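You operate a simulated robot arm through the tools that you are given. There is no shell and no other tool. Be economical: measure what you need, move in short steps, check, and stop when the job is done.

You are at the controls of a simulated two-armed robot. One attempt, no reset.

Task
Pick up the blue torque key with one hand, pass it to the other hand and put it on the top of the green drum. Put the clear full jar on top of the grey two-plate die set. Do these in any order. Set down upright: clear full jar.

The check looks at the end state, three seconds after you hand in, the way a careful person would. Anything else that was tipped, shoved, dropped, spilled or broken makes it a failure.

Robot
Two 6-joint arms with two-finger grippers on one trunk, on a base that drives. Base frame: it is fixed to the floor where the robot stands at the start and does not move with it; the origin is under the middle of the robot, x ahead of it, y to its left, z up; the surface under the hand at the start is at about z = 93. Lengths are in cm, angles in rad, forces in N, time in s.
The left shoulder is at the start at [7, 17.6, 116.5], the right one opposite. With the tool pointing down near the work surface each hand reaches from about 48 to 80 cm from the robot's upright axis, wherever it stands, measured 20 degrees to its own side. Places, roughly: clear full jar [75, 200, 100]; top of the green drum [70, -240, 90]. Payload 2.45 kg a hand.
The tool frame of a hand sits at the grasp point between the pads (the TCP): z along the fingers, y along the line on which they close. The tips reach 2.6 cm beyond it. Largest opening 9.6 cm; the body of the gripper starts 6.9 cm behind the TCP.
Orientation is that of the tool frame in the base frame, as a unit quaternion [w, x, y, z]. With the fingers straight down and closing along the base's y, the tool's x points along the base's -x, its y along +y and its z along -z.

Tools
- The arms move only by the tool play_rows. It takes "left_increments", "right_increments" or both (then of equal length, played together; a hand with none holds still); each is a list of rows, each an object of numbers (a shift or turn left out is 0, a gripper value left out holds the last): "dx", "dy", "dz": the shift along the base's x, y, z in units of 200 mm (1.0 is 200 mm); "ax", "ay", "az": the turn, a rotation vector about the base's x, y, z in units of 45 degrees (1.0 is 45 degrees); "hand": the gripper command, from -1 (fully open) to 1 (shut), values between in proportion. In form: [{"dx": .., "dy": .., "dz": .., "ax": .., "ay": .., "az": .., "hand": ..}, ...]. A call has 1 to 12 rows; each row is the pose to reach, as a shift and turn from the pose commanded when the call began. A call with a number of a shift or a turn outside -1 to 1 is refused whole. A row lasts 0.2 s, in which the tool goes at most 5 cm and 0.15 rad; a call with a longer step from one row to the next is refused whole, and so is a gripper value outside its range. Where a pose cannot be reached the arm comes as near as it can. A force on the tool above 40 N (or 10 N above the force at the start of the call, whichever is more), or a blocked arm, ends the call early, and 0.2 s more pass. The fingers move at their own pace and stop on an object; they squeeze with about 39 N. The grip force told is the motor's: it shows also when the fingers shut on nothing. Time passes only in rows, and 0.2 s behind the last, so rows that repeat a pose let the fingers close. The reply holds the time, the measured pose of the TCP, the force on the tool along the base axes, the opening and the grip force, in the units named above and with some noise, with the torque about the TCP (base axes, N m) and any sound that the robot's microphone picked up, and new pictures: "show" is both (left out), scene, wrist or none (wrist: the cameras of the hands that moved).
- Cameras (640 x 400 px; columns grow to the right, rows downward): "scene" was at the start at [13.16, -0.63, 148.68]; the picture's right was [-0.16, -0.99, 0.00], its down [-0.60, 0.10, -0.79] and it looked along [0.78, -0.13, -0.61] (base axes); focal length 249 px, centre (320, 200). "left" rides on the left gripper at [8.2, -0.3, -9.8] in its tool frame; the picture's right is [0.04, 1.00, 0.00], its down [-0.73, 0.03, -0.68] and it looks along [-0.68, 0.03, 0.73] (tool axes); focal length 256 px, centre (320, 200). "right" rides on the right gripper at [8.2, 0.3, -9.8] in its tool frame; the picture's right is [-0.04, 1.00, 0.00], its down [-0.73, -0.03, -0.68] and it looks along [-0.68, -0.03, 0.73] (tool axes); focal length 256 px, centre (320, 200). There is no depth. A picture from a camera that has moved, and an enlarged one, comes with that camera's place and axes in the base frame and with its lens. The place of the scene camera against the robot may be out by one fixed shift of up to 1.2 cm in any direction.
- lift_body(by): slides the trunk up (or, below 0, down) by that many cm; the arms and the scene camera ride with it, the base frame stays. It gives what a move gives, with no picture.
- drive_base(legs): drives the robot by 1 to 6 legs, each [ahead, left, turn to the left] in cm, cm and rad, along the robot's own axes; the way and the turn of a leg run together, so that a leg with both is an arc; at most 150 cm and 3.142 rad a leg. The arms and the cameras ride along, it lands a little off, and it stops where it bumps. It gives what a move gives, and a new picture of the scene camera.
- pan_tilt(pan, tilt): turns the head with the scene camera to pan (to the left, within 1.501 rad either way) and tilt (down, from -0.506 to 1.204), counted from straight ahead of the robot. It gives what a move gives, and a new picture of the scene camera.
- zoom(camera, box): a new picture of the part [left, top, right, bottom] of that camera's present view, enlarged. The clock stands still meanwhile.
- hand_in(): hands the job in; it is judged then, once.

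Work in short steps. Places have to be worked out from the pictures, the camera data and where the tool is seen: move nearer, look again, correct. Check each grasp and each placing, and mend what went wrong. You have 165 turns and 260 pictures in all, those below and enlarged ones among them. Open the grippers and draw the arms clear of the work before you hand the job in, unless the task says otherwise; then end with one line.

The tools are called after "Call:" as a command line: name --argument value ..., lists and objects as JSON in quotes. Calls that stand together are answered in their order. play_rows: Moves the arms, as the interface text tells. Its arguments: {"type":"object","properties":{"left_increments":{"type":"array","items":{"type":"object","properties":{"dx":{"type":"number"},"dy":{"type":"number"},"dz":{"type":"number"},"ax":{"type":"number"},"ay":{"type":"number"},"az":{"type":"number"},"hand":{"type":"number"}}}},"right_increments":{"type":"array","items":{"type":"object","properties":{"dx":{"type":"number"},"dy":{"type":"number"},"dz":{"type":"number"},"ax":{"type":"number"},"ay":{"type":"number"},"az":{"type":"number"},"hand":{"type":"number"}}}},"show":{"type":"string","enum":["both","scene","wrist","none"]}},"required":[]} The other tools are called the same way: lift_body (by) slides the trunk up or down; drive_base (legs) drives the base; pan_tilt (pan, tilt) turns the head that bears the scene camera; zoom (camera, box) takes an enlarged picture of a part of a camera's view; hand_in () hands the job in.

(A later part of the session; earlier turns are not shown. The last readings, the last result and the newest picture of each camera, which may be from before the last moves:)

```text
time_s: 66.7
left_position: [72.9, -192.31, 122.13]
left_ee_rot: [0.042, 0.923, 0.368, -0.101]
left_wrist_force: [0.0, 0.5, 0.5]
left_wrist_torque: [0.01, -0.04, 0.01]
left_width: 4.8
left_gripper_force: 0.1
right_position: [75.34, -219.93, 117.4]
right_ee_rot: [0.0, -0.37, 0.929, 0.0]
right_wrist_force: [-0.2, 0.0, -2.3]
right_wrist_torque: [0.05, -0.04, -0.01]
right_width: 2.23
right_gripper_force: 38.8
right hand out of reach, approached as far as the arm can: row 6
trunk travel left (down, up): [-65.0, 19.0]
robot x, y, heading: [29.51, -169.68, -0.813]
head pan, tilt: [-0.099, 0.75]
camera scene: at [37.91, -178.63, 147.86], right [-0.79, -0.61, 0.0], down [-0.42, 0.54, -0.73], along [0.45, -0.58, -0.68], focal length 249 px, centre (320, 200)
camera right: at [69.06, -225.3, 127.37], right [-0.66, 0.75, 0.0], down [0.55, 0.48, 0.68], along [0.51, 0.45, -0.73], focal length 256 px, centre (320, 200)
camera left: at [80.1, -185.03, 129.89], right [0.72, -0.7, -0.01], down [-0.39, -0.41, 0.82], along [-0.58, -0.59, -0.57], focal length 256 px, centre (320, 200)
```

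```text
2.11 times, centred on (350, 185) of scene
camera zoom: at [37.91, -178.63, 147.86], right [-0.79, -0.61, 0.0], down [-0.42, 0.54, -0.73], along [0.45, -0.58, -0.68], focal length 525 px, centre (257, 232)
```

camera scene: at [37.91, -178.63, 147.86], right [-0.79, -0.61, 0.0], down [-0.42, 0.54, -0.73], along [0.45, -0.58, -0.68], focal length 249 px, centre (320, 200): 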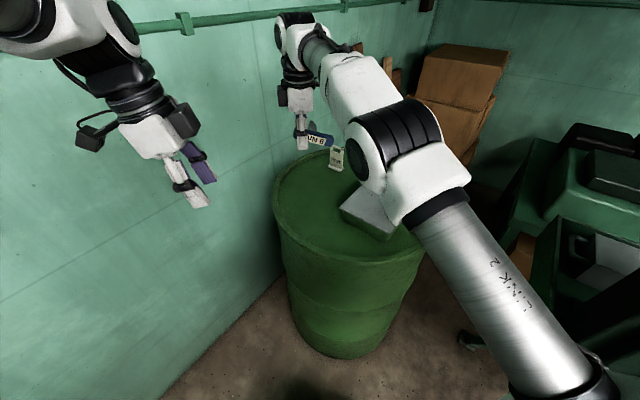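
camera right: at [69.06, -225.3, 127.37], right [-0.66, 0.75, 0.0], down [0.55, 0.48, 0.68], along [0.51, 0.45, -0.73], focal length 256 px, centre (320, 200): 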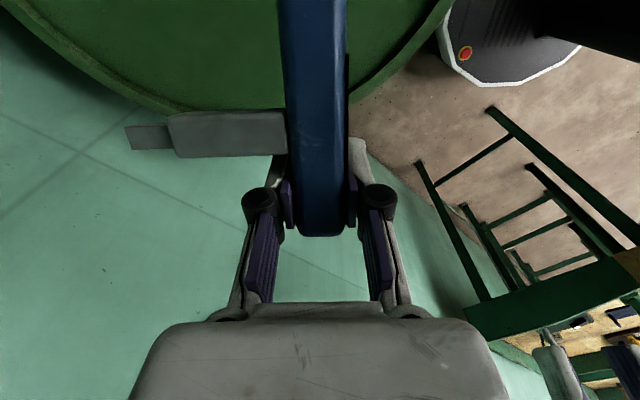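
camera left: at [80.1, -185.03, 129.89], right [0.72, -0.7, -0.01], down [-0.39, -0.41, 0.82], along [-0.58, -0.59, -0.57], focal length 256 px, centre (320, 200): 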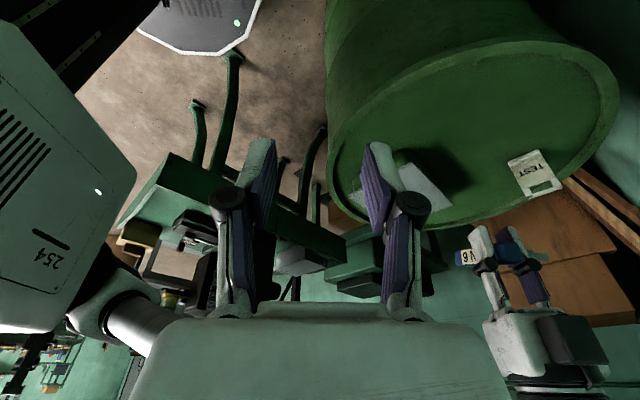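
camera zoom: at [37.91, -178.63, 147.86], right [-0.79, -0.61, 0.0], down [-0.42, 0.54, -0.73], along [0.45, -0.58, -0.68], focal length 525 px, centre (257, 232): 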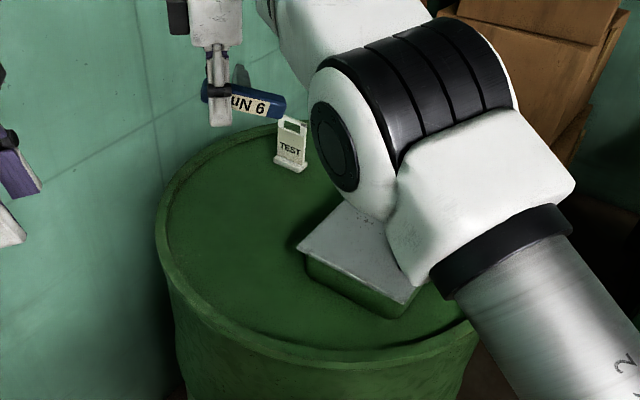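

The key's outer end sags about 12°, so I'll level it with a small tilt. The target for the hand is about [79.5, -221.5], well inside the rim and clear of the box corner; I'll go down to z≈103 first.

Call:
play_rows --right_increments '[{"dx": 0.05, "dy": -0.02, "dz": -0.15, "ax": -0.09, "ay": 0.09}, {"dx": 0.1, "dy": -0.04, "dz": -0.3, "ax": -0.18, "ay": 0.18}, {"dx": 0.15, "dy": -0.06, "dz": -0.45, "ax": -0.18, "ay": 0.18}, {"dx": 0.2, "dy": -0.08, "dz": -0.6, "ax": -0.18, "ay": 0.18}, {"dx": 0.2, "dy": -0.08, "dz": -0.75, "ax": -0.18, "ay": 0.18}, {"dx": 0.2, "dy": -0.08, "dz": -0.75, "ax": -0.18, "ay": 0.18}]'

Call:
zoom --camera "scene" --box '[240, 90, 460, 280]'

Call:
zoom --camera "left" --box '[320, 20, 640, 320]'

```text
time_s: 68.1
left_position: [72.95, -192.33, 122.06]
left_ee_rot: [0.042, 0.923, 0.369, -0.101]
left_wrist_force: [-0.7, -0.6, 0.5]
left_wrist_torque: [0.02, 0.01, 0.03]
left_width: 4.8
left_gripper_force: 0.1
right_position: [76.96, -221.1, 103.15]
right_ee_rot: [-0.092, -0.368, 0.924, -0.04]
right_wrist_force: [-0.4, -0.1, -2.9]
right_wrist_torque: [0.05, -0.05, 0.02]
right_width: 2.23
right_gripper_force: 39.1
right hand out of reach, approached as far as the arm can: row 1, 2, 3, 4, 5, 6
trunk travel left (down, up): [-65.0, 19.0]
robot x, y, heading: [30.14, -169.24, -0.809]
head pan, tilt: [-0.099, 0.75]
camera scene: at [38.03, -178.72, 147.84], right [-0.79, -0.61, 0.0], down [-0.42, 0.54, -0.73], along [0.45, -0.58, -0.68], focal length 249 px, centre (320, 200)
camera right: at [72.3, -224.95, 114.48], right [-0.66, 0.75, -0.01], down [0.64, 0.57, 0.52], along [0.4, 0.34, -0.85], focal length 256 px, centre (320, 200)
```

scene: 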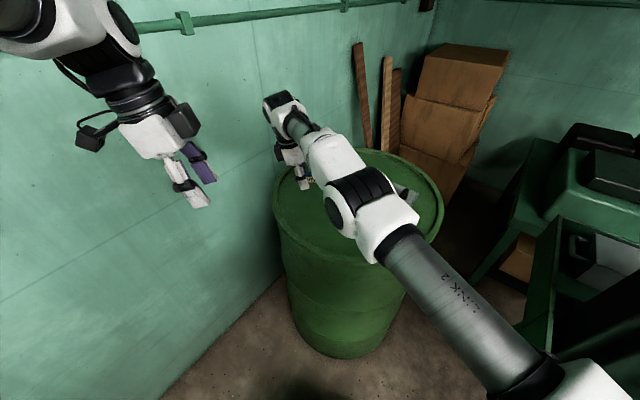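
right: 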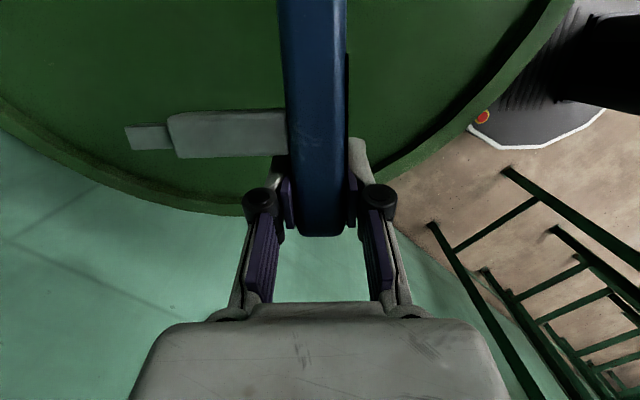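

```text
2.11 times, centred on (350, 185) of scene
camera zoom: at [38.03, -178.72, 147.84], right [-0.79, -0.61, 0.0], down [-0.42, 0.54, -0.73], along [0.45, -0.58, -0.68], focal length 525 px, centre (257, 232)
```

zoom: 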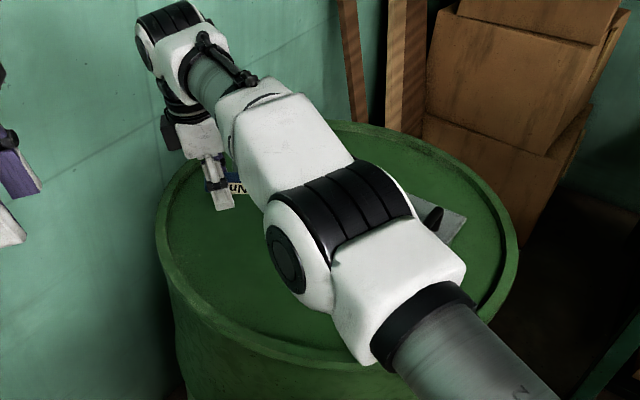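

```text
1.33 times, centred on (480, 170) of left
camera zoom: at [80.22, -185.11, 129.82], right [0.72, -0.7, -0.01], down [-0.39, -0.41, 0.82], along [-0.58, -0.59, -0.57], focal length 341 px, centre (107, 240)
```

zoom: 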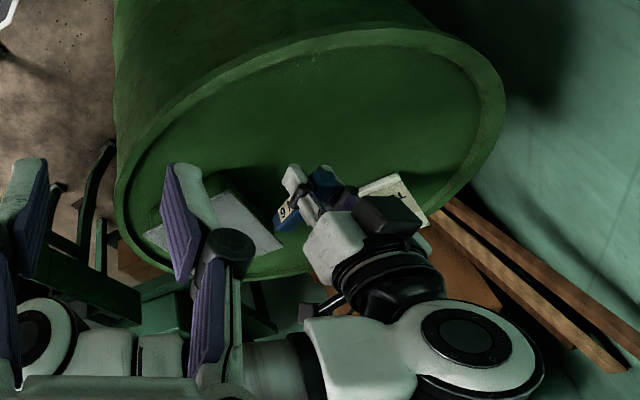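

The right arm is stretched and its elbow is low over the box. I'll raise and pull the hand back, drive 10 cm closer, and then reach down with a bent elbow.

Call:
play_rows --right_increments '[{"dz": 0.15}, {"dz": 0.35}, {"dz": 0.55, "dx": -0.05, "dy": 0.05}, {"dz": 0.75, "dx": -0.15, "dy": 0.15}, {"dz": 0.9, "dx": -0.25, "dy": 0.25}, {"dz": 0.9, "dx": -0.4, "dy": 0.4}, {"dz": 0.9, "dx": -0.4, "dy": 0.4}]' --show "none"

Call:
drive_base --legs '[[11, 0, 0]]'

```text
time_s: 69.7
left_position: [72.91, -192.46, 122.0]
left_ee_rot: [0.042, 0.923, 0.368, -0.102]
left_wrist_force: [0.4, -0.2, 0.5]
left_wrist_torque: [-0.01, 0.01, 0.01]
left_width: 4.8
left_gripper_force: 0.1
right_position: [73.43, -217.31, 122.05]
right_ee_rot: [-0.092, -0.369, 0.924, -0.037]
right_wrist_force: [0.3, -0.2, -2.8]
right_wrist_torque: [0.0, -0.04, 0.01]
right_width: 2.22
right_gripper_force: 39.2
right hand out of reach, approached as far as the arm can: row 1, 2, 3, 4, 5, 6, 7
trunk travel left (down, up): [-65.0, 19.0]
robot x, y, heading: [29.78, -169.11, -0.812]
head pan, tilt: [-0.099, 0.75]
```

```text
time_s: 70.9
left_position: [80.37, -200.24, 122.11]
left_ee_rot: [0.043, 0.923, 0.368, -0.101]
left_wrist_force: [0.9, 0.0, 0.0]
left_wrist_torque: [-0.01, 0.0, 0.03]
left_width: 4.8
left_gripper_force: 0.1
right_position: [80.81, -225.11, 122.13]
right_ee_rot: [-0.092, -0.368, 0.924, -0.038]
right_wrist_force: [-0.4, 0.0, -2.1]
right_wrist_torque: [0.06, 0.03, 0.01]
right_width: 2.24
right_gripper_force: 38.8
trunk travel left (down, up): [-65.0, 19.0]
robot x, y, heading: [37.29, -177.13, -0.816]
head pan, tilt: [-0.099, 0.75]
camera scene: at [45.51, -186.59, 147.85], right [-0.79, -0.61, 0.0], down [-0.42, 0.54, -0.73], along [0.45, -0.58, -0.68], focal length 249 px, centre (320, 200)
```

scene: 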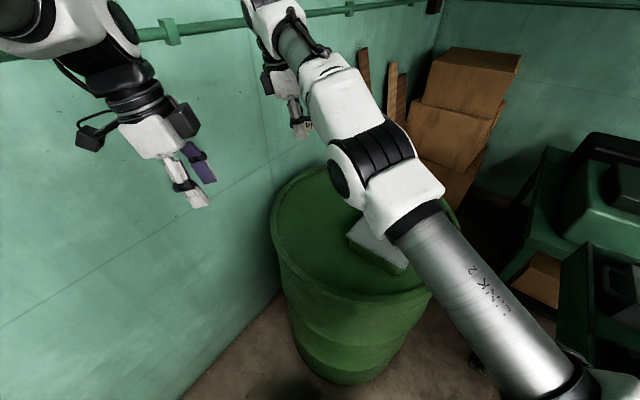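

The right arm dislikes that spot when it's straight ahead, so the target should lie further to the robot's right. I'll shift the hand right, keeping it high, and then turn the base 0.25 rad left.

Call:
play_rows --right_increments '[{"dx": -0.1, "dy": -0.1}, {"dx": -0.2, "dy": -0.2}, {"dx": -0.3, "dy": -0.3}, {"dx": -0.4, "dy": -0.4}, {"dx": -0.4, "dy": -0.4}]' --show "none"

Call:
drive_base --legs '[[0, 0, 0.25]]'

```text
time_s: 72.1
left_position: [80.52, -200.27, 122.08]
left_ee_rot: [0.042, 0.923, 0.368, -0.102]
left_wrist_force: [0.7, 0.1, 0.0]
left_wrist_torque: [-0.01, 0.03, 0.02]
left_width: 4.81
left_gripper_force: 0.0
right_position: [75.4, -234.61, 123.55]
right_ee_rot: [-0.095, -0.368, 0.924, -0.035]
right_wrist_force: [0.7, 1.3, -2.1]
right_wrist_torque: [0.05, -0.06, 0.03]
right_width: 2.25
right_gripper_force: 38.8
right hand out of reach, approached as far as the arm can: row 1, 2, 3, 4, 5
trunk travel left (down, up): [-65.0, 19.0]
robot x, y, heading: [37.75, -177.43, -0.813]
head pan, tilt: [-0.099, 0.75]
```

```text
time_s: 73.4
left_position: [84.96, -188.96, 122.2]
left_ee_rot: [0.054, 0.87, 0.48, -0.095]
left_wrist_force: [0.3, 0.4, 0.7]
left_wrist_torque: [-0.03, 0.03, 0.04]
left_width: 4.79
left_gripper_force: 0.0
right_position: [88.4, -223.52, 123.61]
right_ee_rot: [-0.089, -0.481, 0.871, -0.045]
right_wrist_force: [1.2, -0.8, -2.2]
right_wrist_torque: [0.1, -0.02, -0.01]
right_width: 2.24
right_gripper_force: 39.2
trunk travel left (down, up): [-65.0, 19.0]
robot x, y, heading: [37.17, -177.21, -0.56]
head pan, tilt: [-0.099, 0.75]
camera scene: at [47.82, -184.25, 147.84], right [-0.61, -0.79, 0.0], down [-0.54, 0.42, -0.73], along [0.58, -0.45, -0.68], focal length 249 px, centre (320, 200)
```

scene: 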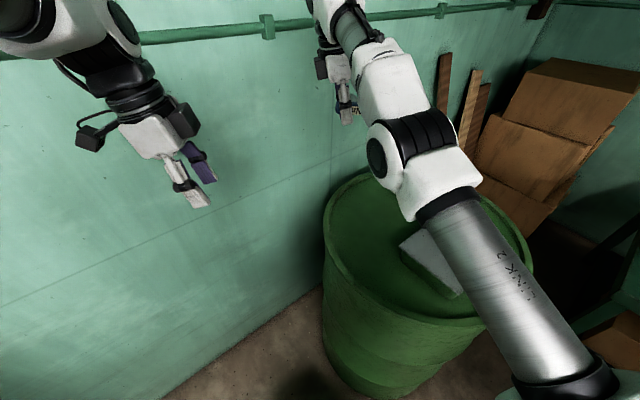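

The right arm stays outstretched, and the levelling tilt may be what blocks it. I'll undo that tilt and see whether it can retract.

Call:
play_rows --right_increments '[{"ax": 0.11, "ay": -0.07}, {"ax": 0.216, "ay": -0.135}, {"ax": 0.216, "ay": -0.135}, {"ax": 0.216, "ay": -0.135}]' --show "scene"

```text
time_s: 74.4
left_position: [84.73, -188.99, 122.15]
left_ee_rot: [0.054, 0.87, 0.48, -0.096]
left_wrist_force: [1.1, 0.4, 0.4]
left_wrist_torque: [-0.03, 0.01, -0.02]
left_width: 4.81
left_gripper_force: 0.1
right_position: [88.17, -223.31, 125.28]
right_ee_rot: [-0.007, -0.484, 0.875, 0.008]
right_wrist_force: [-0.8, 0.2, -1.9]
right_wrist_torque: [0.06, -0.04, 0.0]
right_width: 2.23
right_gripper_force: 38.9
right hand out of reach, approached as far as the arm can: row 1, 2, 3, 4
trunk travel left (down, up): [-65.0, 19.0]
robot x, y, heading: [37.11, -176.82, -0.559]
head pan, tilt: [-0.099, 0.75]
camera scene: at [47.79, -184.25, 147.84], right [-0.61, -0.79, 0.0], down [-0.54, 0.42, -0.73], along [0.58, -0.45, -0.68], focal length 249 px, centre (320, 200)
```

scene: 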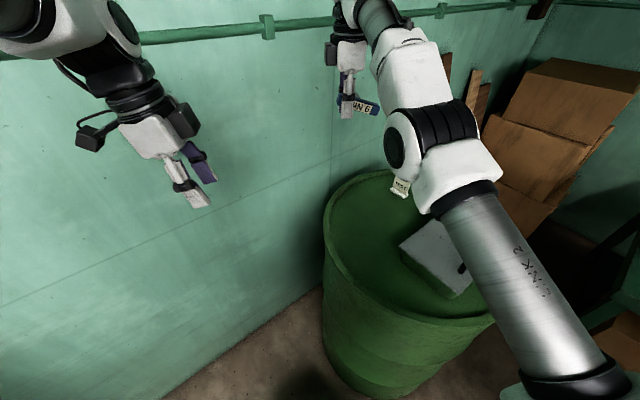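

The solver seems stuck at a straight elbow. I'll command inward and downward over the free area to make it bend.

Call:
play_rows --right_increments '[{"dx": -0.08, "dy": 0.05, "dz": -0.1}, {"dx": -0.16, "dy": 0.1, "dz": -0.2}, {"dx": -0.25, "dy": 0.15, "dz": -0.25}, {"dx": -0.33, "dy": 0.2, "dz": -0.25}, {"dx": -0.42, "dy": 0.26, "dz": -0.25}, {"dx": -0.42, "dy": 0.26, "dz": -0.25}]' --show "scene"

```text
time_s: 75.8
left_position: [84.7, -188.93, 121.99]
left_ee_rot: [0.054, 0.87, 0.48, -0.095]
left_wrist_force: [0.6, 0.3, 0.3]
left_wrist_torque: [0.01, 0.01, -0.01]
left_width: 4.78
left_gripper_force: 0.2
right_position: [88.34, -223.13, 125.57]
right_ee_rot: [-0.006, -0.483, 0.875, 0.006]
right_wrist_force: [-0.2, 0.0, -2.6]
right_wrist_torque: [0.05, 0.0, 0.0]
right_width: 2.24
right_gripper_force: 39.3
right hand out of reach, approached as far as the arm can: row 1, 2, 3, 4, 5, 6
trunk travel left (down, up): [-65.0, 19.0]
robot x, y, heading: [37.44, -177.19, -0.562]
head pan, tilt: [-0.099, 0.75]
camera scene: at [47.81, -184.21, 147.84], right [-0.61, -0.79, 0.0], down [-0.54, 0.42, -0.73], along [0.58, -0.45, -0.68], focal length 249 px, centre (320, 200)
```

scene: 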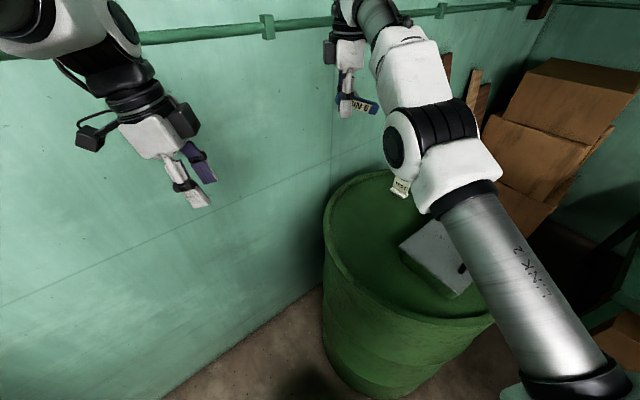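

The commanded pose has drifted far inside where the hand really is. I'll bring the command back next to the measured pose to avoid a sudden jump, and then lower slowly so the elbow can bend.

Call:
play_rows --right_increments '[{"dx": 0.2, "dy": -0.12, "dz": 0.1}, {"dx": 0.4, "dy": -0.24, "dz": 0.2}, {"dx": 0.55, "dy": -0.34, "dz": 0.3}, {"dx": 0.68, "dy": -0.42, "dz": 0.4}, {"dx": 0.68, "dy": -0.42, "dz": 0.4}]' --show "none"

Call:
play_rows --right_increments '[{"dz": -0.1}, {"dz": -0.2}, {"dz": -0.3}, {"dz": -0.4}, {"dz": -0.4}]' --show "scene"

```text
refused: row 1 steps farther than a row can; nothing moved
```

```text
time_s: 77.0
left_position: [84.86, -189.03, 122.13]
left_ee_rot: [0.054, 0.87, 0.481, -0.096]
left_wrist_force: [0.2, 0.8, -0.5]
left_wrist_torque: [-0.01, 0.0, 0.0]
left_width: 4.77
left_gripper_force: 0.1
right_position: [88.58, -223.23, 122.99]
right_ee_rot: [-0.018, -0.483, 0.875, 0.022]
right_wrist_force: [0.7, -0.3, -2.9]
right_wrist_torque: [0.06, -0.04, -0.01]
right_width: 2.22
right_gripper_force: 39.3
right hand out of reach, approached as far as the arm can: row 1, 2, 3, 4, 5
trunk travel left (down, up): [-65.0, 19.0]
robot x, y, heading: [37.59, -177.37, -0.562]
head pan, tilt: [-0.099, 0.75]
camera scene: at [47.82, -184.22, 147.84], right [-0.61, -0.79, 0.0], down [-0.54, 0.42, -0.73], along [0.58, -0.45, -0.68], focal length 249 px, centre (320, 200)
```

scene: 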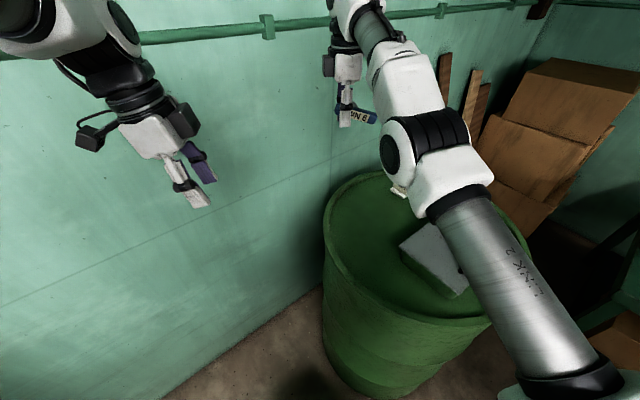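

I'll redo the command return with smaller steps.

Call:
play_rows --right_increments '[{"dx": 0.12, "dy": -0.07, "dz": 0.1}, {"dx": 0.24, "dy": -0.14, "dz": 0.2}, {"dx": 0.36, "dy": -0.21, "dz": 0.3}, {"dx": 0.48, "dy": -0.28, "dz": 0.4}, {"dx": 0.58, "dy": -0.35, "dz": 0.5}, {"dx": 0.68, "dy": -0.42, "dz": 0.6}, {"dx": 0.68, "dy": -0.42, "dz": 0.6}]' --show "none"

Call:
play_rows --right_increments '[{"dz": -0.1}, {"dz": -0.2}, {"dz": -0.3}, {"dz": -0.4}, {"dz": -0.4}]' --show "scene"

```text
time_s: 78.6
left_position: [84.62, -188.88, 122.24]
left_ee_rot: [0.053, 0.87, 0.481, -0.096]
left_wrist_force: [-1.1, 0.5, 0.2]
left_wrist_torque: [0.01, 0.01, -0.02]
left_width: 4.8
left_gripper_force: 0.1
right_position: [87.45, -224.41, 126.8]
right_ee_rot: [-0.001, -0.484, 0.875, 0.003]
right_wrist_force: [0.1, -1.0, -2.2]
right_wrist_torque: [0.03, -0.02, 0.01]
right_width: 2.22
right_gripper_force: 39.0
right hand out of reach, approached as far as the arm can: row 1, 2, 3, 4, 5, 6, 7
trunk travel left (down, up): [-65.0, 19.0]
robot x, y, heading: [37.32, -177.07, -0.565]
head pan, tilt: [-0.099, 0.75]
```

```text
time_s: 79.8
left_position: [84.79, -188.96, 122.04]
left_ee_rot: [0.055, 0.87, 0.48, -0.095]
left_wrist_force: [0.8, -0.1, 0.5]
left_wrist_torque: [0.02, -0.03, -0.01]
left_width: 4.76
left_gripper_force: 0.1
right_position: [88.04, -224.09, 123.53]
right_ee_rot: [-0.015, -0.482, 0.876, 0.018]
right_wrist_force: [0.3, -1.1, -1.3]
right_wrist_torque: [0.02, -0.02, -0.02]
right_width: 2.23
right_gripper_force: 39.3
right hand out of reach, approached as far as the arm can: row 1, 2, 3, 4, 5
trunk travel left (down, up): [-65.0, 19.0]
robot x, y, heading: [37.59, -176.81, -0.558]
head pan, tilt: [-0.099, 0.75]
camera scene: at [47.76, -184.19, 147.85], right [-0.61, -0.79, 0.0], down [-0.54, 0.42, -0.73], along [0.58, -0.45, -0.68], focal length 249 px, centre (320, 200)
```

scene: 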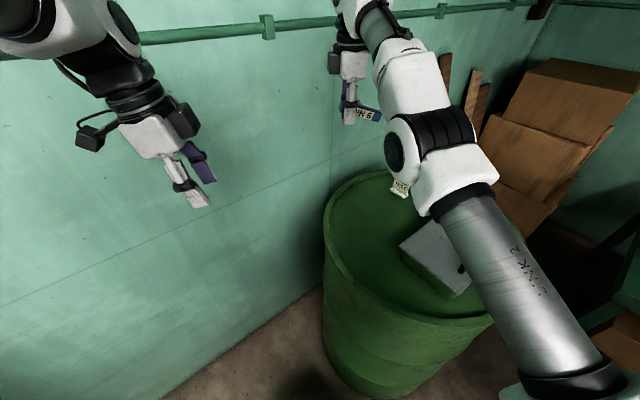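

The arm is still straight. I'll try a sideways move to the robot's right, high above everything, to get it off the limit.

Call:
play_rows --right_increments '[{"dx": -0.1, "dy": -0.15}, {"dx": -0.2, "dy": -0.3}, {"dx": -0.3, "dy": -0.45}, {"dx": -0.4, "dy": -0.6}, {"dx": -0.5, "dy": -0.75}, {"dx": -0.5, "dy": -0.75}, {"dx": -0.5, "dy": -0.75}]' --show "scene"

```text
time_s: 81.4
left_position: [84.76, -188.95, 121.95]
left_ee_rot: [0.054, 0.87, 0.48, -0.096]
left_wrist_force: [-1.1, -1.2, 0.6]
left_wrist_torque: [0.05, 0.02, 0.03]
left_width: 4.81
left_gripper_force: 0.1
right_position: [79.03, -239.93, 125.26]
right_ee_rot: [-0.006, -0.483, 0.875, 0.009]
right_wrist_force: [0.4, -0.7, -2.7]
right_wrist_torque: [0.07, -0.07, 0.02]
right_width: 2.22
right_gripper_force: 38.6
right hand out of reach, approached as far as the arm can: row 1, 2, 3, 4, 5, 6, 7
trunk travel left (down, up): [-65.0, 19.0]
robot x, y, heading: [37.72, -176.86, -0.564]
head pan, tilt: [-0.099, 0.75]
camera scene: at [47.78, -184.23, 147.85], right [-0.61, -0.79, 0.0], down [-0.54, 0.42, -0.73], along [0.58, -0.45, -0.68], focal length 249 px, centre (320, 200)
```

scene: 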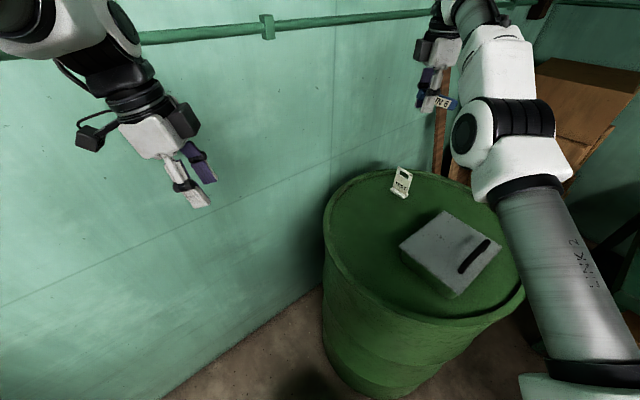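

Next I'll try pitching the fingers forward about 0.4 rad, which needs the wrist nearer and should force the elbow to bend.

Call:
play_rows --right_increments '[{"ax": -0.07, "ay": -0.11}, {"ax": -0.14, "ay": -0.22}, {"ax": -0.21, "ay": -0.33}, {"ax": -0.28, "ay": -0.44}, {"ax": -0.28, "ay": -0.44}, {"ax": -0.28, "ay": -0.44}]' --show "scene"

```text
time_s: 82.8
left_position: [84.94, -188.99, 122.06]
left_ee_rot: [0.054, 0.87, 0.48, -0.096]
left_wrist_force: [0.3, 0.5, 0.1]
left_wrist_torque: [-0.01, 0.0, 0.0]
left_width: 4.79
left_gripper_force: 0.1
right_position: [79.03, -239.92, 125.13]
right_ee_rot: [-0.005, -0.483, 0.875, 0.009]
right_wrist_force: [0.0, 0.4, -1.4]
right_wrist_torque: [0.03, -0.02, -0.01]
right_width: 2.2
right_gripper_force: 38.7
right hand out of reach, approached as far as the arm can: row 1, 2, 3, 4, 5, 6
trunk travel left (down, up): [-65.0, 19.0]
robot x, y, heading: [37.47, -177.47, -0.557]
head pan, tilt: [-0.099, 0.75]
camera scene: at [47.81, -184.23, 147.84], right [-0.61, -0.79, 0.0], down [-0.54, 0.42, -0.73], along [0.58, -0.45, -0.68], focal length 249 px, centre (320, 200)
```

scene: 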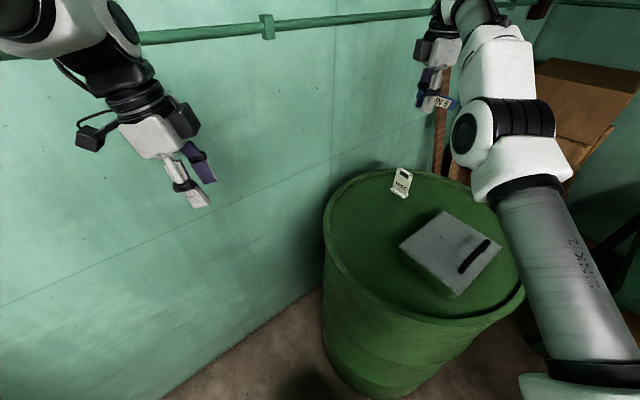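

Tangential moves are followed but radial ones are not, so the command sits inside a straight-elbow dead point. I'll shake it with larger vertical steps, up first and then back.

Call:
play_rows --right_increments '[{"dz": 0.25}, {"dz": 0.5}, {"dz": 0.75}, {"dz": 0.75}]' --show "none"

Call:
play_rows --right_increments '[{"dz": -0.24}, {"dz": -0.48}, {"dz": -0.72}, {"dz": -0.72}]' --show "none"

```text
time_s: 83.8
left_position: [84.64, -188.95, 122.09]
left_ee_rot: [0.055, 0.87, 0.48, -0.096]
left_wrist_force: [0.5, 0.3, 0.5]
left_wrist_torque: [0.01, -0.02, 0.02]
left_width: 4.83
left_gripper_force: 0.0
right_position: [75.1, -236.87, 134.19]
right_ee_rot: [-0.005, -0.484, 0.875, 0.009]
right_wrist_force: [0.3, 0.7, -1.8]
right_wrist_torque: [0.03, -0.04, 0.01]
right_width: 2.25
right_gripper_force: 38.5
right hand out of reach, approached as far as the arm can: row 1, 2, 3, 4
trunk travel left (down, up): [-65.0, 19.0]
robot x, y, heading: [37.29, -177.34, -0.559]
head pan, tilt: [-0.099, 0.75]
```

```text
time_s: 84.8
left_position: [84.7, -188.91, 122.09]
left_ee_rot: [0.055, 0.87, 0.48, -0.095]
left_wrist_force: [0.4, 0.4, 0.2]
left_wrist_torque: [0.0, -0.02, 0.01]
left_width: 4.81
left_gripper_force: 0.0
right_position: [75.1, -236.82, 119.49]
right_ee_rot: [-0.005, -0.483, 0.876, 0.008]
right_wrist_force: [-0.2, 0.0, -1.4]
right_wrist_torque: [0.06, -0.07, 0.03]
right_width: 2.24
right_gripper_force: 38.9
trunk travel left (down, up): [-65.0, 19.0]
robot x, y, heading: [37.39, -177.22, -0.559]
head pan, tilt: [-0.099, 0.75]
```

It's free now and tracked exactly. I'll move the hand over the free spot at [79, -220.5], staying high.

Call:
play_rows --right_increments '[{"dx": 0.02, "dy": 0.16}, {"dx": 0.06, "dy": 0.33}, {"dx": 0.1, "dy": 0.5}, {"dx": 0.15, "dy": 0.66}, {"dx": 0.195, "dy": 0.815}, {"dx": 0.195, "dy": 0.815}]' --show "both"

```text
time_s: 86.2
left_position: [84.79, -189.09, 122.1]
left_ee_rot: [0.053, 0.87, 0.481, -0.096]
left_wrist_force: [0.1, -0.6, -0.7]
left_wrist_torque: [0.03, 0.0, -0.01]
left_width: 4.78
left_gripper_force: 0.1
right_position: [78.83, -220.56, 119.55]
right_ee_rot: [-0.005, -0.483, 0.876, 0.009]
right_wrist_force: [-0.8, 0.1, -1.6]
right_wrist_torque: [0.1, 0.0, -0.04]
right_width: 2.23
right_gripper_force: 38.7
trunk travel left (down, up): [-65.0, 19.0]
robot x, y, heading: [37.42, -177.17, -0.559]
head pan, tilt: [-0.099, 0.75]
camera scene: at [47.77, -184.35, 147.84], right [-0.61, -0.79, 0.0], down [-0.54, 0.42, -0.73], along [0.58, -0.45, -0.68], focal length 249 px, centre (320, 200)
camera right: at [74.4, -227.35, 129.44], right [-0.82, 0.57, 0.02], down [0.43, 0.6, 0.68], along [0.37, 0.57, -0.73], focal length 256 px, centre (320, 200)
```

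scene: 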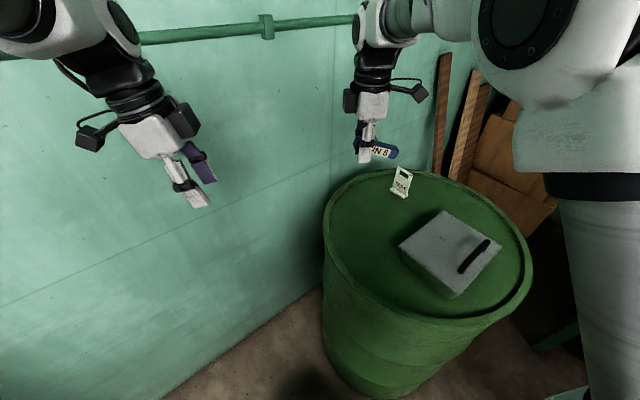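
right: 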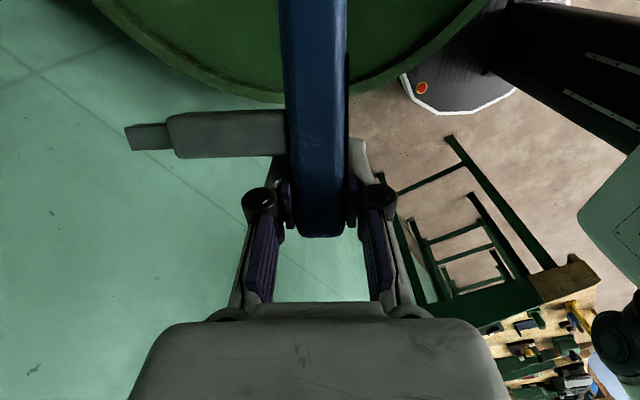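

The elbow is up and well clear now. I'll shift 2 cm deeper onto the drum, level the key and come down to z≈102.

Call:
play_rows --right_increments '[{"dx": 0.015, "dy": -0.05, "dz": -0.1, "ax": -0.1, "ay": 0.065}, {"dx": 0.03, "dy": -0.12, "dz": -0.3, "ax": -0.215, "ay": 0.135}, {"dx": 0.03, "dy": -0.12, "dz": -0.5, "ax": -0.215, "ay": 0.135}, {"dx": 0.03, "dy": -0.12, "dz": -0.7, "ax": -0.215, "ay": 0.135}, {"dx": 0.03, "dy": -0.12, "dz": -0.87, "ax": -0.215, "ay": 0.135}, {"dx": 0.03, "dy": -0.12, "dz": -0.87, "ax": -0.215, "ay": 0.135}]' --show "both"

Call:
zoom --camera "scene" --box '[310, 100, 540, 320]'

```text
time_s: 87.6
left_position: [84.75, -188.82, 122.14]
left_ee_rot: [0.055, 0.87, 0.48, -0.096]
left_wrist_force: [-0.3, 0.3, 0.2]
left_wrist_torque: [0.0, -0.05, -0.02]
left_width: 4.8
left_gripper_force: 0.0
right_position: [79.36, -222.81, 102.21]
right_ee_rot: [-0.091, -0.48, 0.871, -0.04]
right_wrist_force: [-1.0, 0.7, -1.3]
right_wrist_torque: [0.07, 0.0, 0.0]
right_width: 2.26
right_gripper_force: 38.8
trunk travel left (down, up): [-65.0, 19.0]
robot x, y, heading: [37.47, -177.2, -0.559]
head pan, tilt: [-0.099, 0.75]
camera scene: at [47.73, -184.15, 147.86], right [-0.61, -0.79, 0.0], down [-0.54, 0.42, -0.73], along [0.58, -0.45, -0.68], focal length 249 px, centre (320, 200)
camera right: at [76.0, -227.81, 113.49], right [-0.82, 0.57, 0.01], down [0.49, 0.7, 0.52], along [0.29, 0.43, -0.85], focal length 256 px, centre (320, 200)
```

scene: 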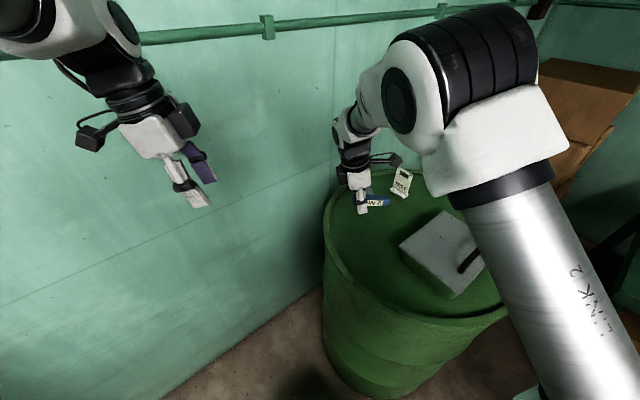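
right: 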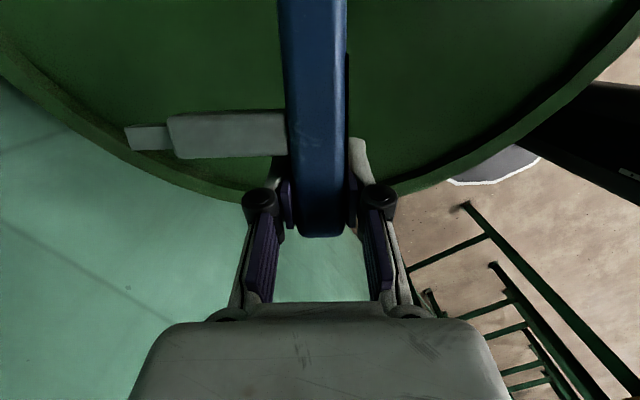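

```text
1.82 times, centred on (425, 210) of scene
camera zoom: at [47.73, -184.15, 147.86], right [-0.61, -0.79, 0.0], down [-0.54, 0.42, -0.73], along [0.58, -0.45, -0.68], focal length 454 px, centre (129, 182)
```

zoom: 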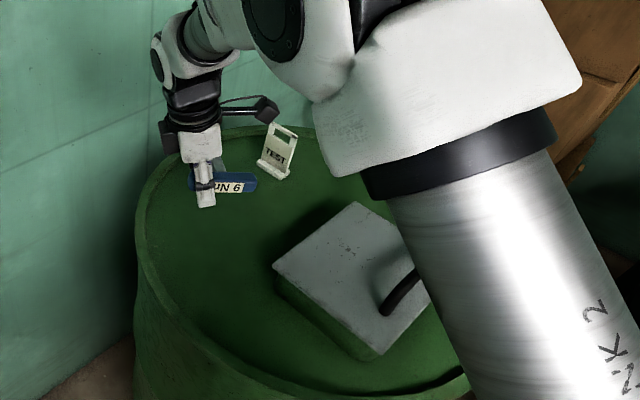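

The bar is level over clear drum top. I'll lower gently to about z 93.7.

Call:
play_rows --right_increments '[{"dz": -0.15}, {"dz": -0.27}, {"dz": -0.35}, {"dz": -0.4}, {"dz": -0.43}, {"dz": -0.43}]' --show "both"

Call:
zoom --camera "scene" --box '[310, 140, 450, 250]'

```text
time_s: 89.0
left_position: [84.9, -188.99, 122.15]
left_ee_rot: [0.055, 0.87, 0.48, -0.095]
left_wrist_force: [-0.4, 0.3, 0.5]
left_wrist_torque: [0.01, 0.01, -0.03]
left_width: 4.8
left_gripper_force: 0.0
right_position: [79.51, -222.94, 93.54]
right_ee_rot: [-0.092, -0.48, 0.871, -0.04]
right_wrist_force: [0.3, -0.3, -2.4]
right_wrist_torque: [0.03, 0.0, -0.05]
right_width: 2.21
right_gripper_force: 39.3
trunk travel left (down, up): [-65.0, 19.0]
robot x, y, heading: [37.47, -176.98, -0.566]
head pan, tilt: [-0.099, 0.75]
camera scene: at [47.8, -184.21, 147.84], right [-0.61, -0.79, 0.0], down [-0.54, 0.42, -0.73], along [0.58, -0.45, -0.68], focal length 249 px, centre (320, 200)
camera right: at [76.09, -227.89, 104.87], right [-0.82, 0.57, 0.01], down [0.49, 0.7, 0.52], along [0.29, 0.43, -0.85], focal length 256 px, centre (320, 200)
```

scene: 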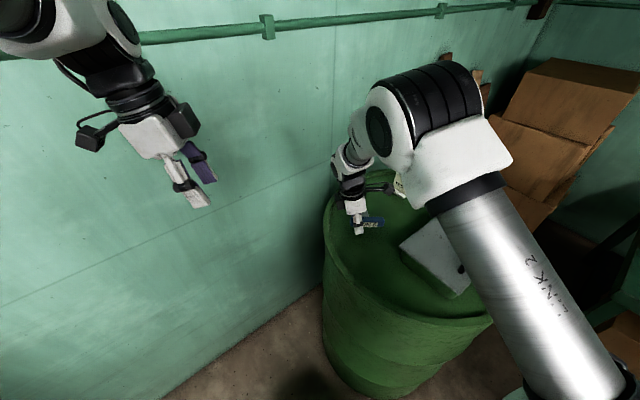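
right: 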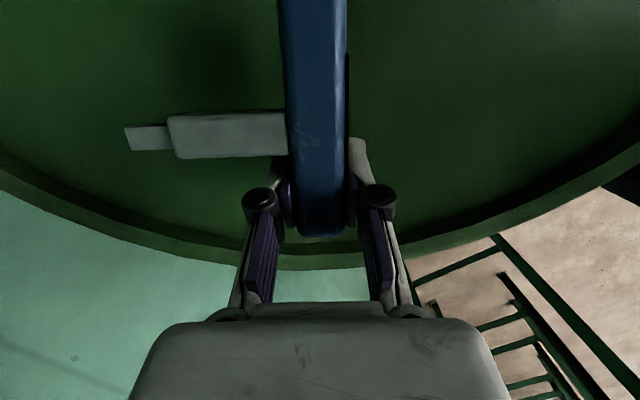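

```text
3.64 times, centred on (380, 195) of scene
camera zoom: at [47.8, -184.21, 147.84], right [-0.61, -0.79, 0.0], down [-0.54, 0.42, -0.73], along [0.58, -0.45, -0.68], focal length 907 px, centre (102, 218)
```

zoom: 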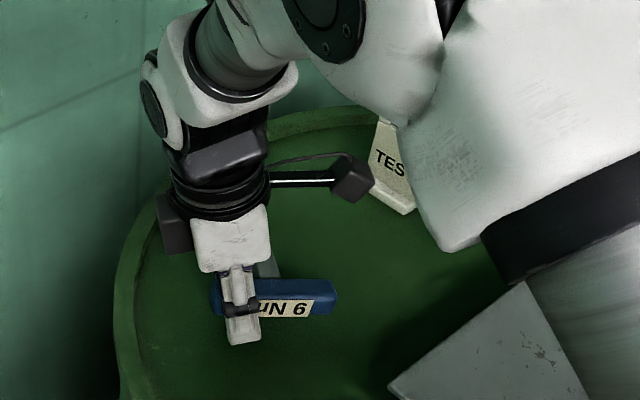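

No contact yet. I'll lower in small steps under the force guard.

Call:
play_rows --right_increments '[{"dz": -0.02}, {"dz": -0.04}, {"dz": -0.06}, {"dz": -0.08}, {"dz": -0.1}, {"dz": -0.12}, {"dz": -0.14}, {"dz": -0.16}]' --show "wrist"

```text
time_s: 90.6
left_position: [84.53, -188.65, 122.2]
left_ee_rot: [0.056, 0.87, 0.48, -0.095]
left_wrist_force: [-0.2, 0.7, -0.5]
left_wrist_torque: [0.02, 0.0, 0.08]
left_width: 4.8
left_gripper_force: 0.1
right_position: [79.54, -222.99, 91.61]
right_ee_rot: [-0.09, -0.479, 0.872, -0.045]
right_wrist_force: [-9.3, 3.9, 22.5]
right_wrist_torque: [0.09, -0.15, 0.04]
right_width: 2.23
right_gripper_force: 39.2
trunk travel left (down, up): [-65.0, 19.0]
robot x, y, heading: [37.32, -177.3, -0.564]
head pan, tilt: [-0.099, 0.75]
stopped in row 7 (right hand): the force on the tool passed its limit at 46 N (the readings are from after the stop); the commanded pose is now the measured one
camera right: at [75.99, -227.82, 102.92], right [-0.82, 0.57, 0.0], down [0.49, 0.7, 0.52], along [0.3, 0.43, -0.85], focal length 256 px, centre (320, 200)
```

right: 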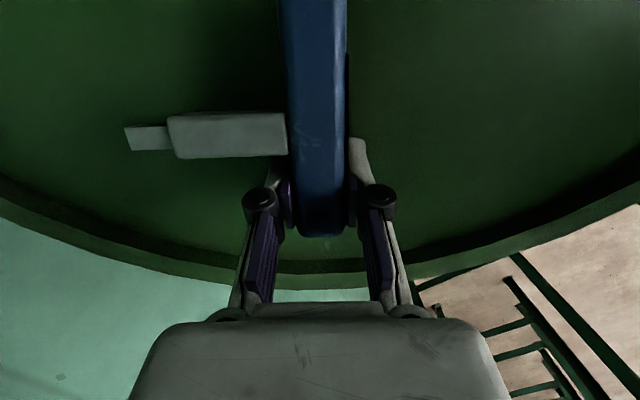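

The fingertips touch the drum at TCP z 91.6. I'll ease up slightly and open, so the key settles about 1.5 cm.

Call:
play_rows --right_increments '[{"dz": 0.01}, {"dz": 0.01, "hand": 0.6}, {"dz": 0.01, "hand": 0.3}, {"dz": 0.01, "hand": 0.1}, {"dz": 0.01, "hand": 0.1}]' --show "wrist"

```text
time_s: 91.8
left_position: [84.78, -188.98, 122.15]
left_ee_rot: [0.055, 0.87, 0.48, -0.094]
left_wrist_force: [0.9, 0.3, 0.1]
left_wrist_torque: [0.02, -0.04, 0.04]
left_width: 4.81
left_gripper_force: 0.1
right_position: [79.71, -223.12, 91.29]
right_ee_rot: [-0.09, -0.48, 0.871, -0.044]
right_wrist_force: [1.6, 1.2, 5.1]
right_wrist_torque: [0.04, 0.02, 0.0]
right_width: 4.42
right_gripper_force: 0.1
trunk travel left (down, up): [-65.0, 19.0]
robot x, y, heading: [37.4, -177.06, -0.563]
head pan, tilt: [-0.099, 0.75]
camera right: at [76.24, -228.01, 102.74], right [-0.82, 0.57, 0.0], down [0.49, 0.7, 0.52], along [0.29, 0.43, -0.85], focal length 256 px, centre (320, 200)
```

right: 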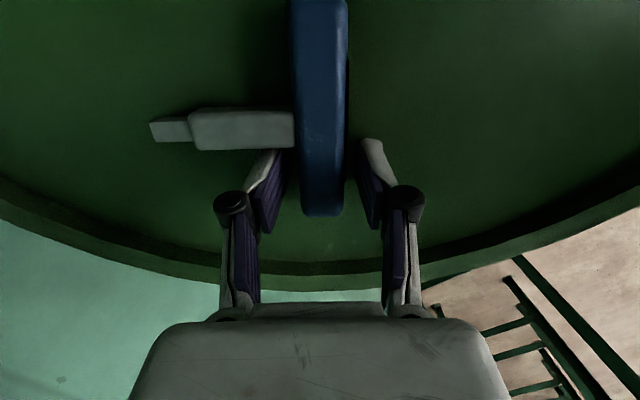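

The key lies flat on the drum and is released. I'll retract the hand along its own axis.

Call:
play_rows --right_increments '[{"dz": 0.1, "dx": 0.01, "dy": 0.017}, {"dz": 0.25, "dx": 0.025, "dy": 0.04}, {"dz": 0.45, "dx": 0.045, "dy": 0.07}, {"dz": 0.65, "dx": 0.04, "dy": 0.08}, {"dz": 0.85, "dx": 0.0, "dy": 0.1}, {"dz": 1.0, "dx": -0.1, "dy": 0.15}, {"dz": 1.0, "dx": -0.2, "dy": 0.15}, {"dz": 1.0, "dx": -0.3, "dy": 0.15}]' --show "scene"

Call:
zoom --camera "scene" --box '[300, 120, 560, 340]'

```text
time_s: 93.6
left_position: [84.77, -188.91, 122.15]
left_ee_rot: [0.055, 0.87, 0.48, -0.095]
left_wrist_force: [-0.1, 0.5, 0.1]
left_wrist_torque: [0.0, -0.02, -0.01]
left_width: 4.79
left_gripper_force: 0.1
right_position: [73.64, -220.06, 111.53]
right_ee_rot: [-0.089, -0.481, 0.871, -0.044]
right_wrist_force: [-0.3, 0.8, -1.2]
right_wrist_torque: [0.01, -0.04, 0.02]
right_width: 4.32
right_gripper_force: 0.0
trunk travel left (down, up): [-65.0, 19.0]
robot x, y, heading: [37.83, -177.74, -0.558]
head pan, tilt: [-0.099, 0.75]
camera scene: at [47.71, -184.18, 147.85], right [-0.61, -0.79, 0.0], down [-0.54, 0.42, -0.73], along [0.58, -0.45, -0.68], focal length 249 px, centre (320, 200)
```

scene: 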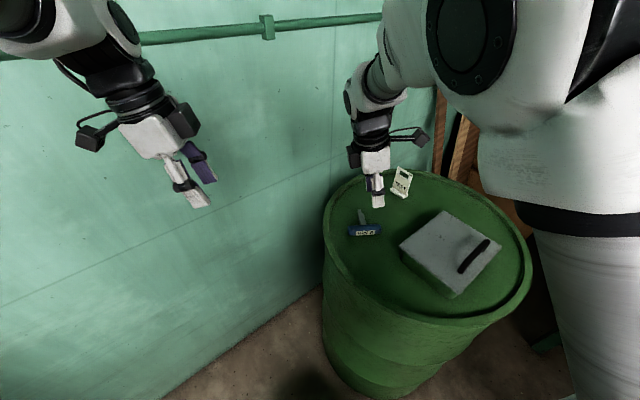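

```text
1.82 times, centred on (430, 230) of scene
camera zoom: at [47.71, -184.18, 147.85], right [-0.61, -0.79, 0.0], down [-0.54, 0.42, -0.73], along [0.58, -0.45, -0.68], focal length 454 px, centre (120, 146)
```

zoom: 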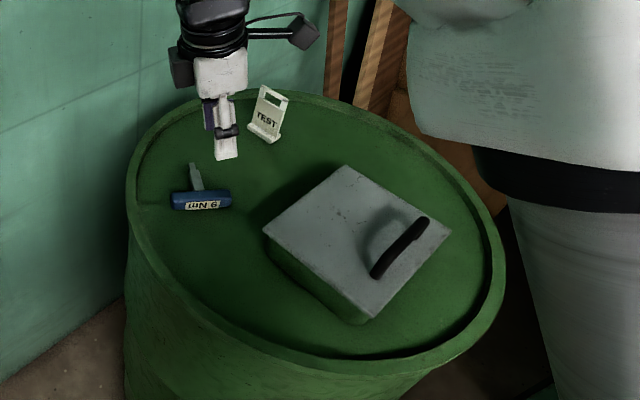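

The key lies safely on the drum and nothing else was disturbed. I'll raise the hand, back away, turn to face the benches and drive toward the cage side.

Call:
play_rows --right_increments '[{"dz": 0.2, "ax": 0.11, "ay": -0.07}, {"dz": 0.4, "dx": -0.05, "dy": 0.03, "ax": 0.215, "ay": -0.135}, {"dz": 0.6, "dx": -0.1, "dy": 0.06, "ax": 0.215, "ay": -0.135}, {"dz": 0.6, "dx": -0.1, "dy": 0.06, "ax": 0.215, "ay": -0.135}]' --show "none"

Call:
drive_base --legs '[[-65, 0, 0], [0, 20, 0], [0, 0, 0.56], [-15, 0, 0]]'

```text
time_s: 94.6
left_position: [84.94, -189.03, 122.0]
left_ee_rot: [0.054, 0.87, 0.48, -0.096]
left_wrist_force: [-0.2, -0.5, 0.3]
left_wrist_torque: [0.01, 0.0, 0.04]
left_width: 4.79
left_gripper_force: 0.0
right_position: [71.78, -218.96, 123.34]
right_ee_rot: [-0.002, -0.483, 0.875, 0.005]
right_wrist_force: [0.3, 0.3, -0.6]
right_wrist_torque: [0.0, -0.04, 0.03]
right_width: 4.31
right_gripper_force: 0.1
trunk travel left (down, up): [-65.0, 19.0]
robot x, y, heading: [37.38, -176.87, -0.562]
head pan, tilt: [-0.099, 0.75]
```

```text
time_s: 101.9
left_position: [24.34, -110.32, 122.0]
left_ee_rot: [0.077, 0.701, 0.705, -0.078]
left_wrist_force: [0.2, -0.1, 1.0]
left_wrist_torque: [0.02, 0.03, 0.02]
left_width: 4.79
left_gripper_force: 0.0
right_position: [29.6, -142.72, 123.28]
right_ee_rot: [0.003, 0.708, -0.706, -0.004]
right_wrist_force: [0.8, 0.2, -0.5]
right_wrist_torque: [0.01, 0.01, 0.02]
right_width: 4.35
right_gripper_force: 0.1
trunk travel left (down, up): [-65.0, 19.0]
robot x, y, heading: [-22.11, -125.84, 0.006]
head pan, tilt: [-0.099, 0.75]
camera scene: at [-8.98, -125.96, 147.82], right [-0.09, -1.0, 0.0], down [-0.68, 0.06, -0.73], along [0.73, -0.07, -0.68], focal length 249 px, centre (320, 200)
```

scene: 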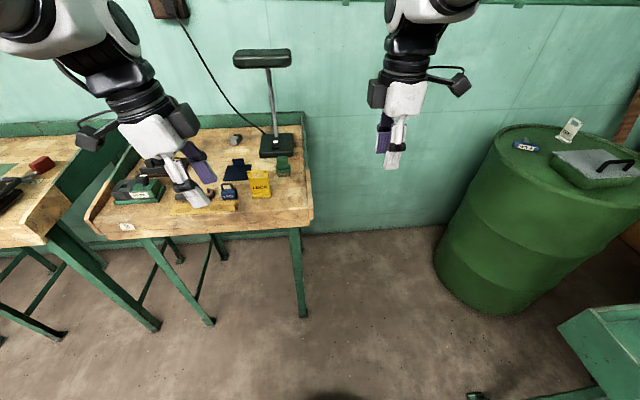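

All clear behind me. I'll back off more and drive left to about y=0, then look at the cage.

Call:
drive_base --legs '[[-25, 0, 0], [0, 140, 0]]'

Call:
pan_tilt --pan 1.1 --tilt 0.35

```text
time_s: 110.2
left_position: [-1.6, 28.06, 122.04]
left_ee_rot: [0.079, 0.7, 0.706, -0.077]
left_wrist_force: [0.3, 0.2, 0.4]
left_wrist_torque: [-0.02, -0.02, 0.02]
left_width: 4.8
left_gripper_force: 0.0
right_position: [3.71, -4.23, 123.24]
right_ee_rot: [0.005, 0.709, -0.705, -0.006]
right_wrist_force: [-0.7, -0.4, -0.2]
right_wrist_torque: [-0.01, 0.01, -0.02]
right_width: 4.34
right_gripper_force: 0.0
trunk travel left (down, up): [-65.0, 19.0]
robot x, y, heading: [-47.66, 12.11, 0.002]
head pan, tilt: [-0.099, 0.75]
camera scene: at [-34.94, 12.44, 147.85], right [-0.09, -1.0, 0.0], down [-0.68, 0.06, -0.73], along [0.73, -0.07, -0.68], focal length 249 px, centre (320, 200)
```

scene: 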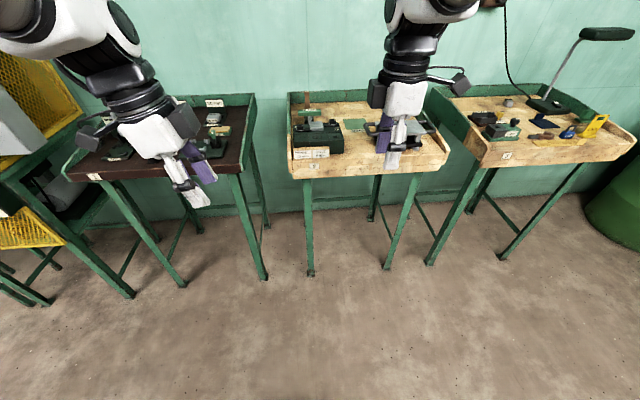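

```text
time_s: 111.6
left_position: [-1.51, 28.15, 122.02]
left_ee_rot: [0.078, 0.7, 0.705, -0.077]
left_wrist_force: [1.1, 0.7, 0.1]
left_wrist_torque: [-0.01, -0.04, 0.01]
left_width: 4.78
left_gripper_force: 0.1
right_position: [3.55, -4.29, 123.26]
right_ee_rot: [0.003, 0.709, -0.705, -0.005]
right_wrist_force: [-0.1, 0.0, -0.3]
right_wrist_torque: [-0.02, 0.0, 0.01]
right_width: 4.33
right_gripper_force: 0.1
trunk travel left (down, up): [-65.0, 19.0]
robot x, y, heading: [-47.91, 12.61, 0.004]
head pan, tilt: [1.1, 0.351]
camera scene: at [-39.01, 21.55, 151.41], right [0.89, -0.45, 0.0], down [-0.15, -0.31, -0.94], along [0.42, 0.84, -0.34], focal length 249 px, centre (320, 200)
```

scene: 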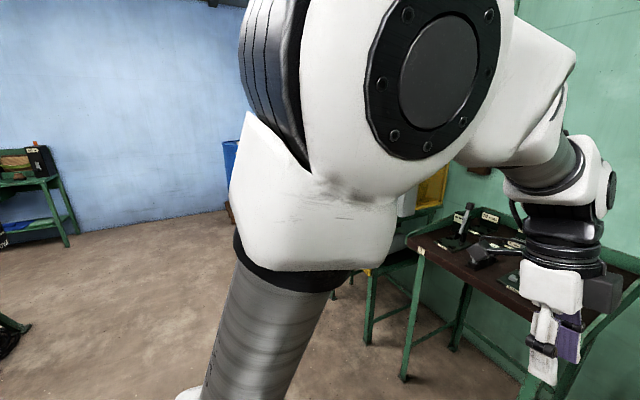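

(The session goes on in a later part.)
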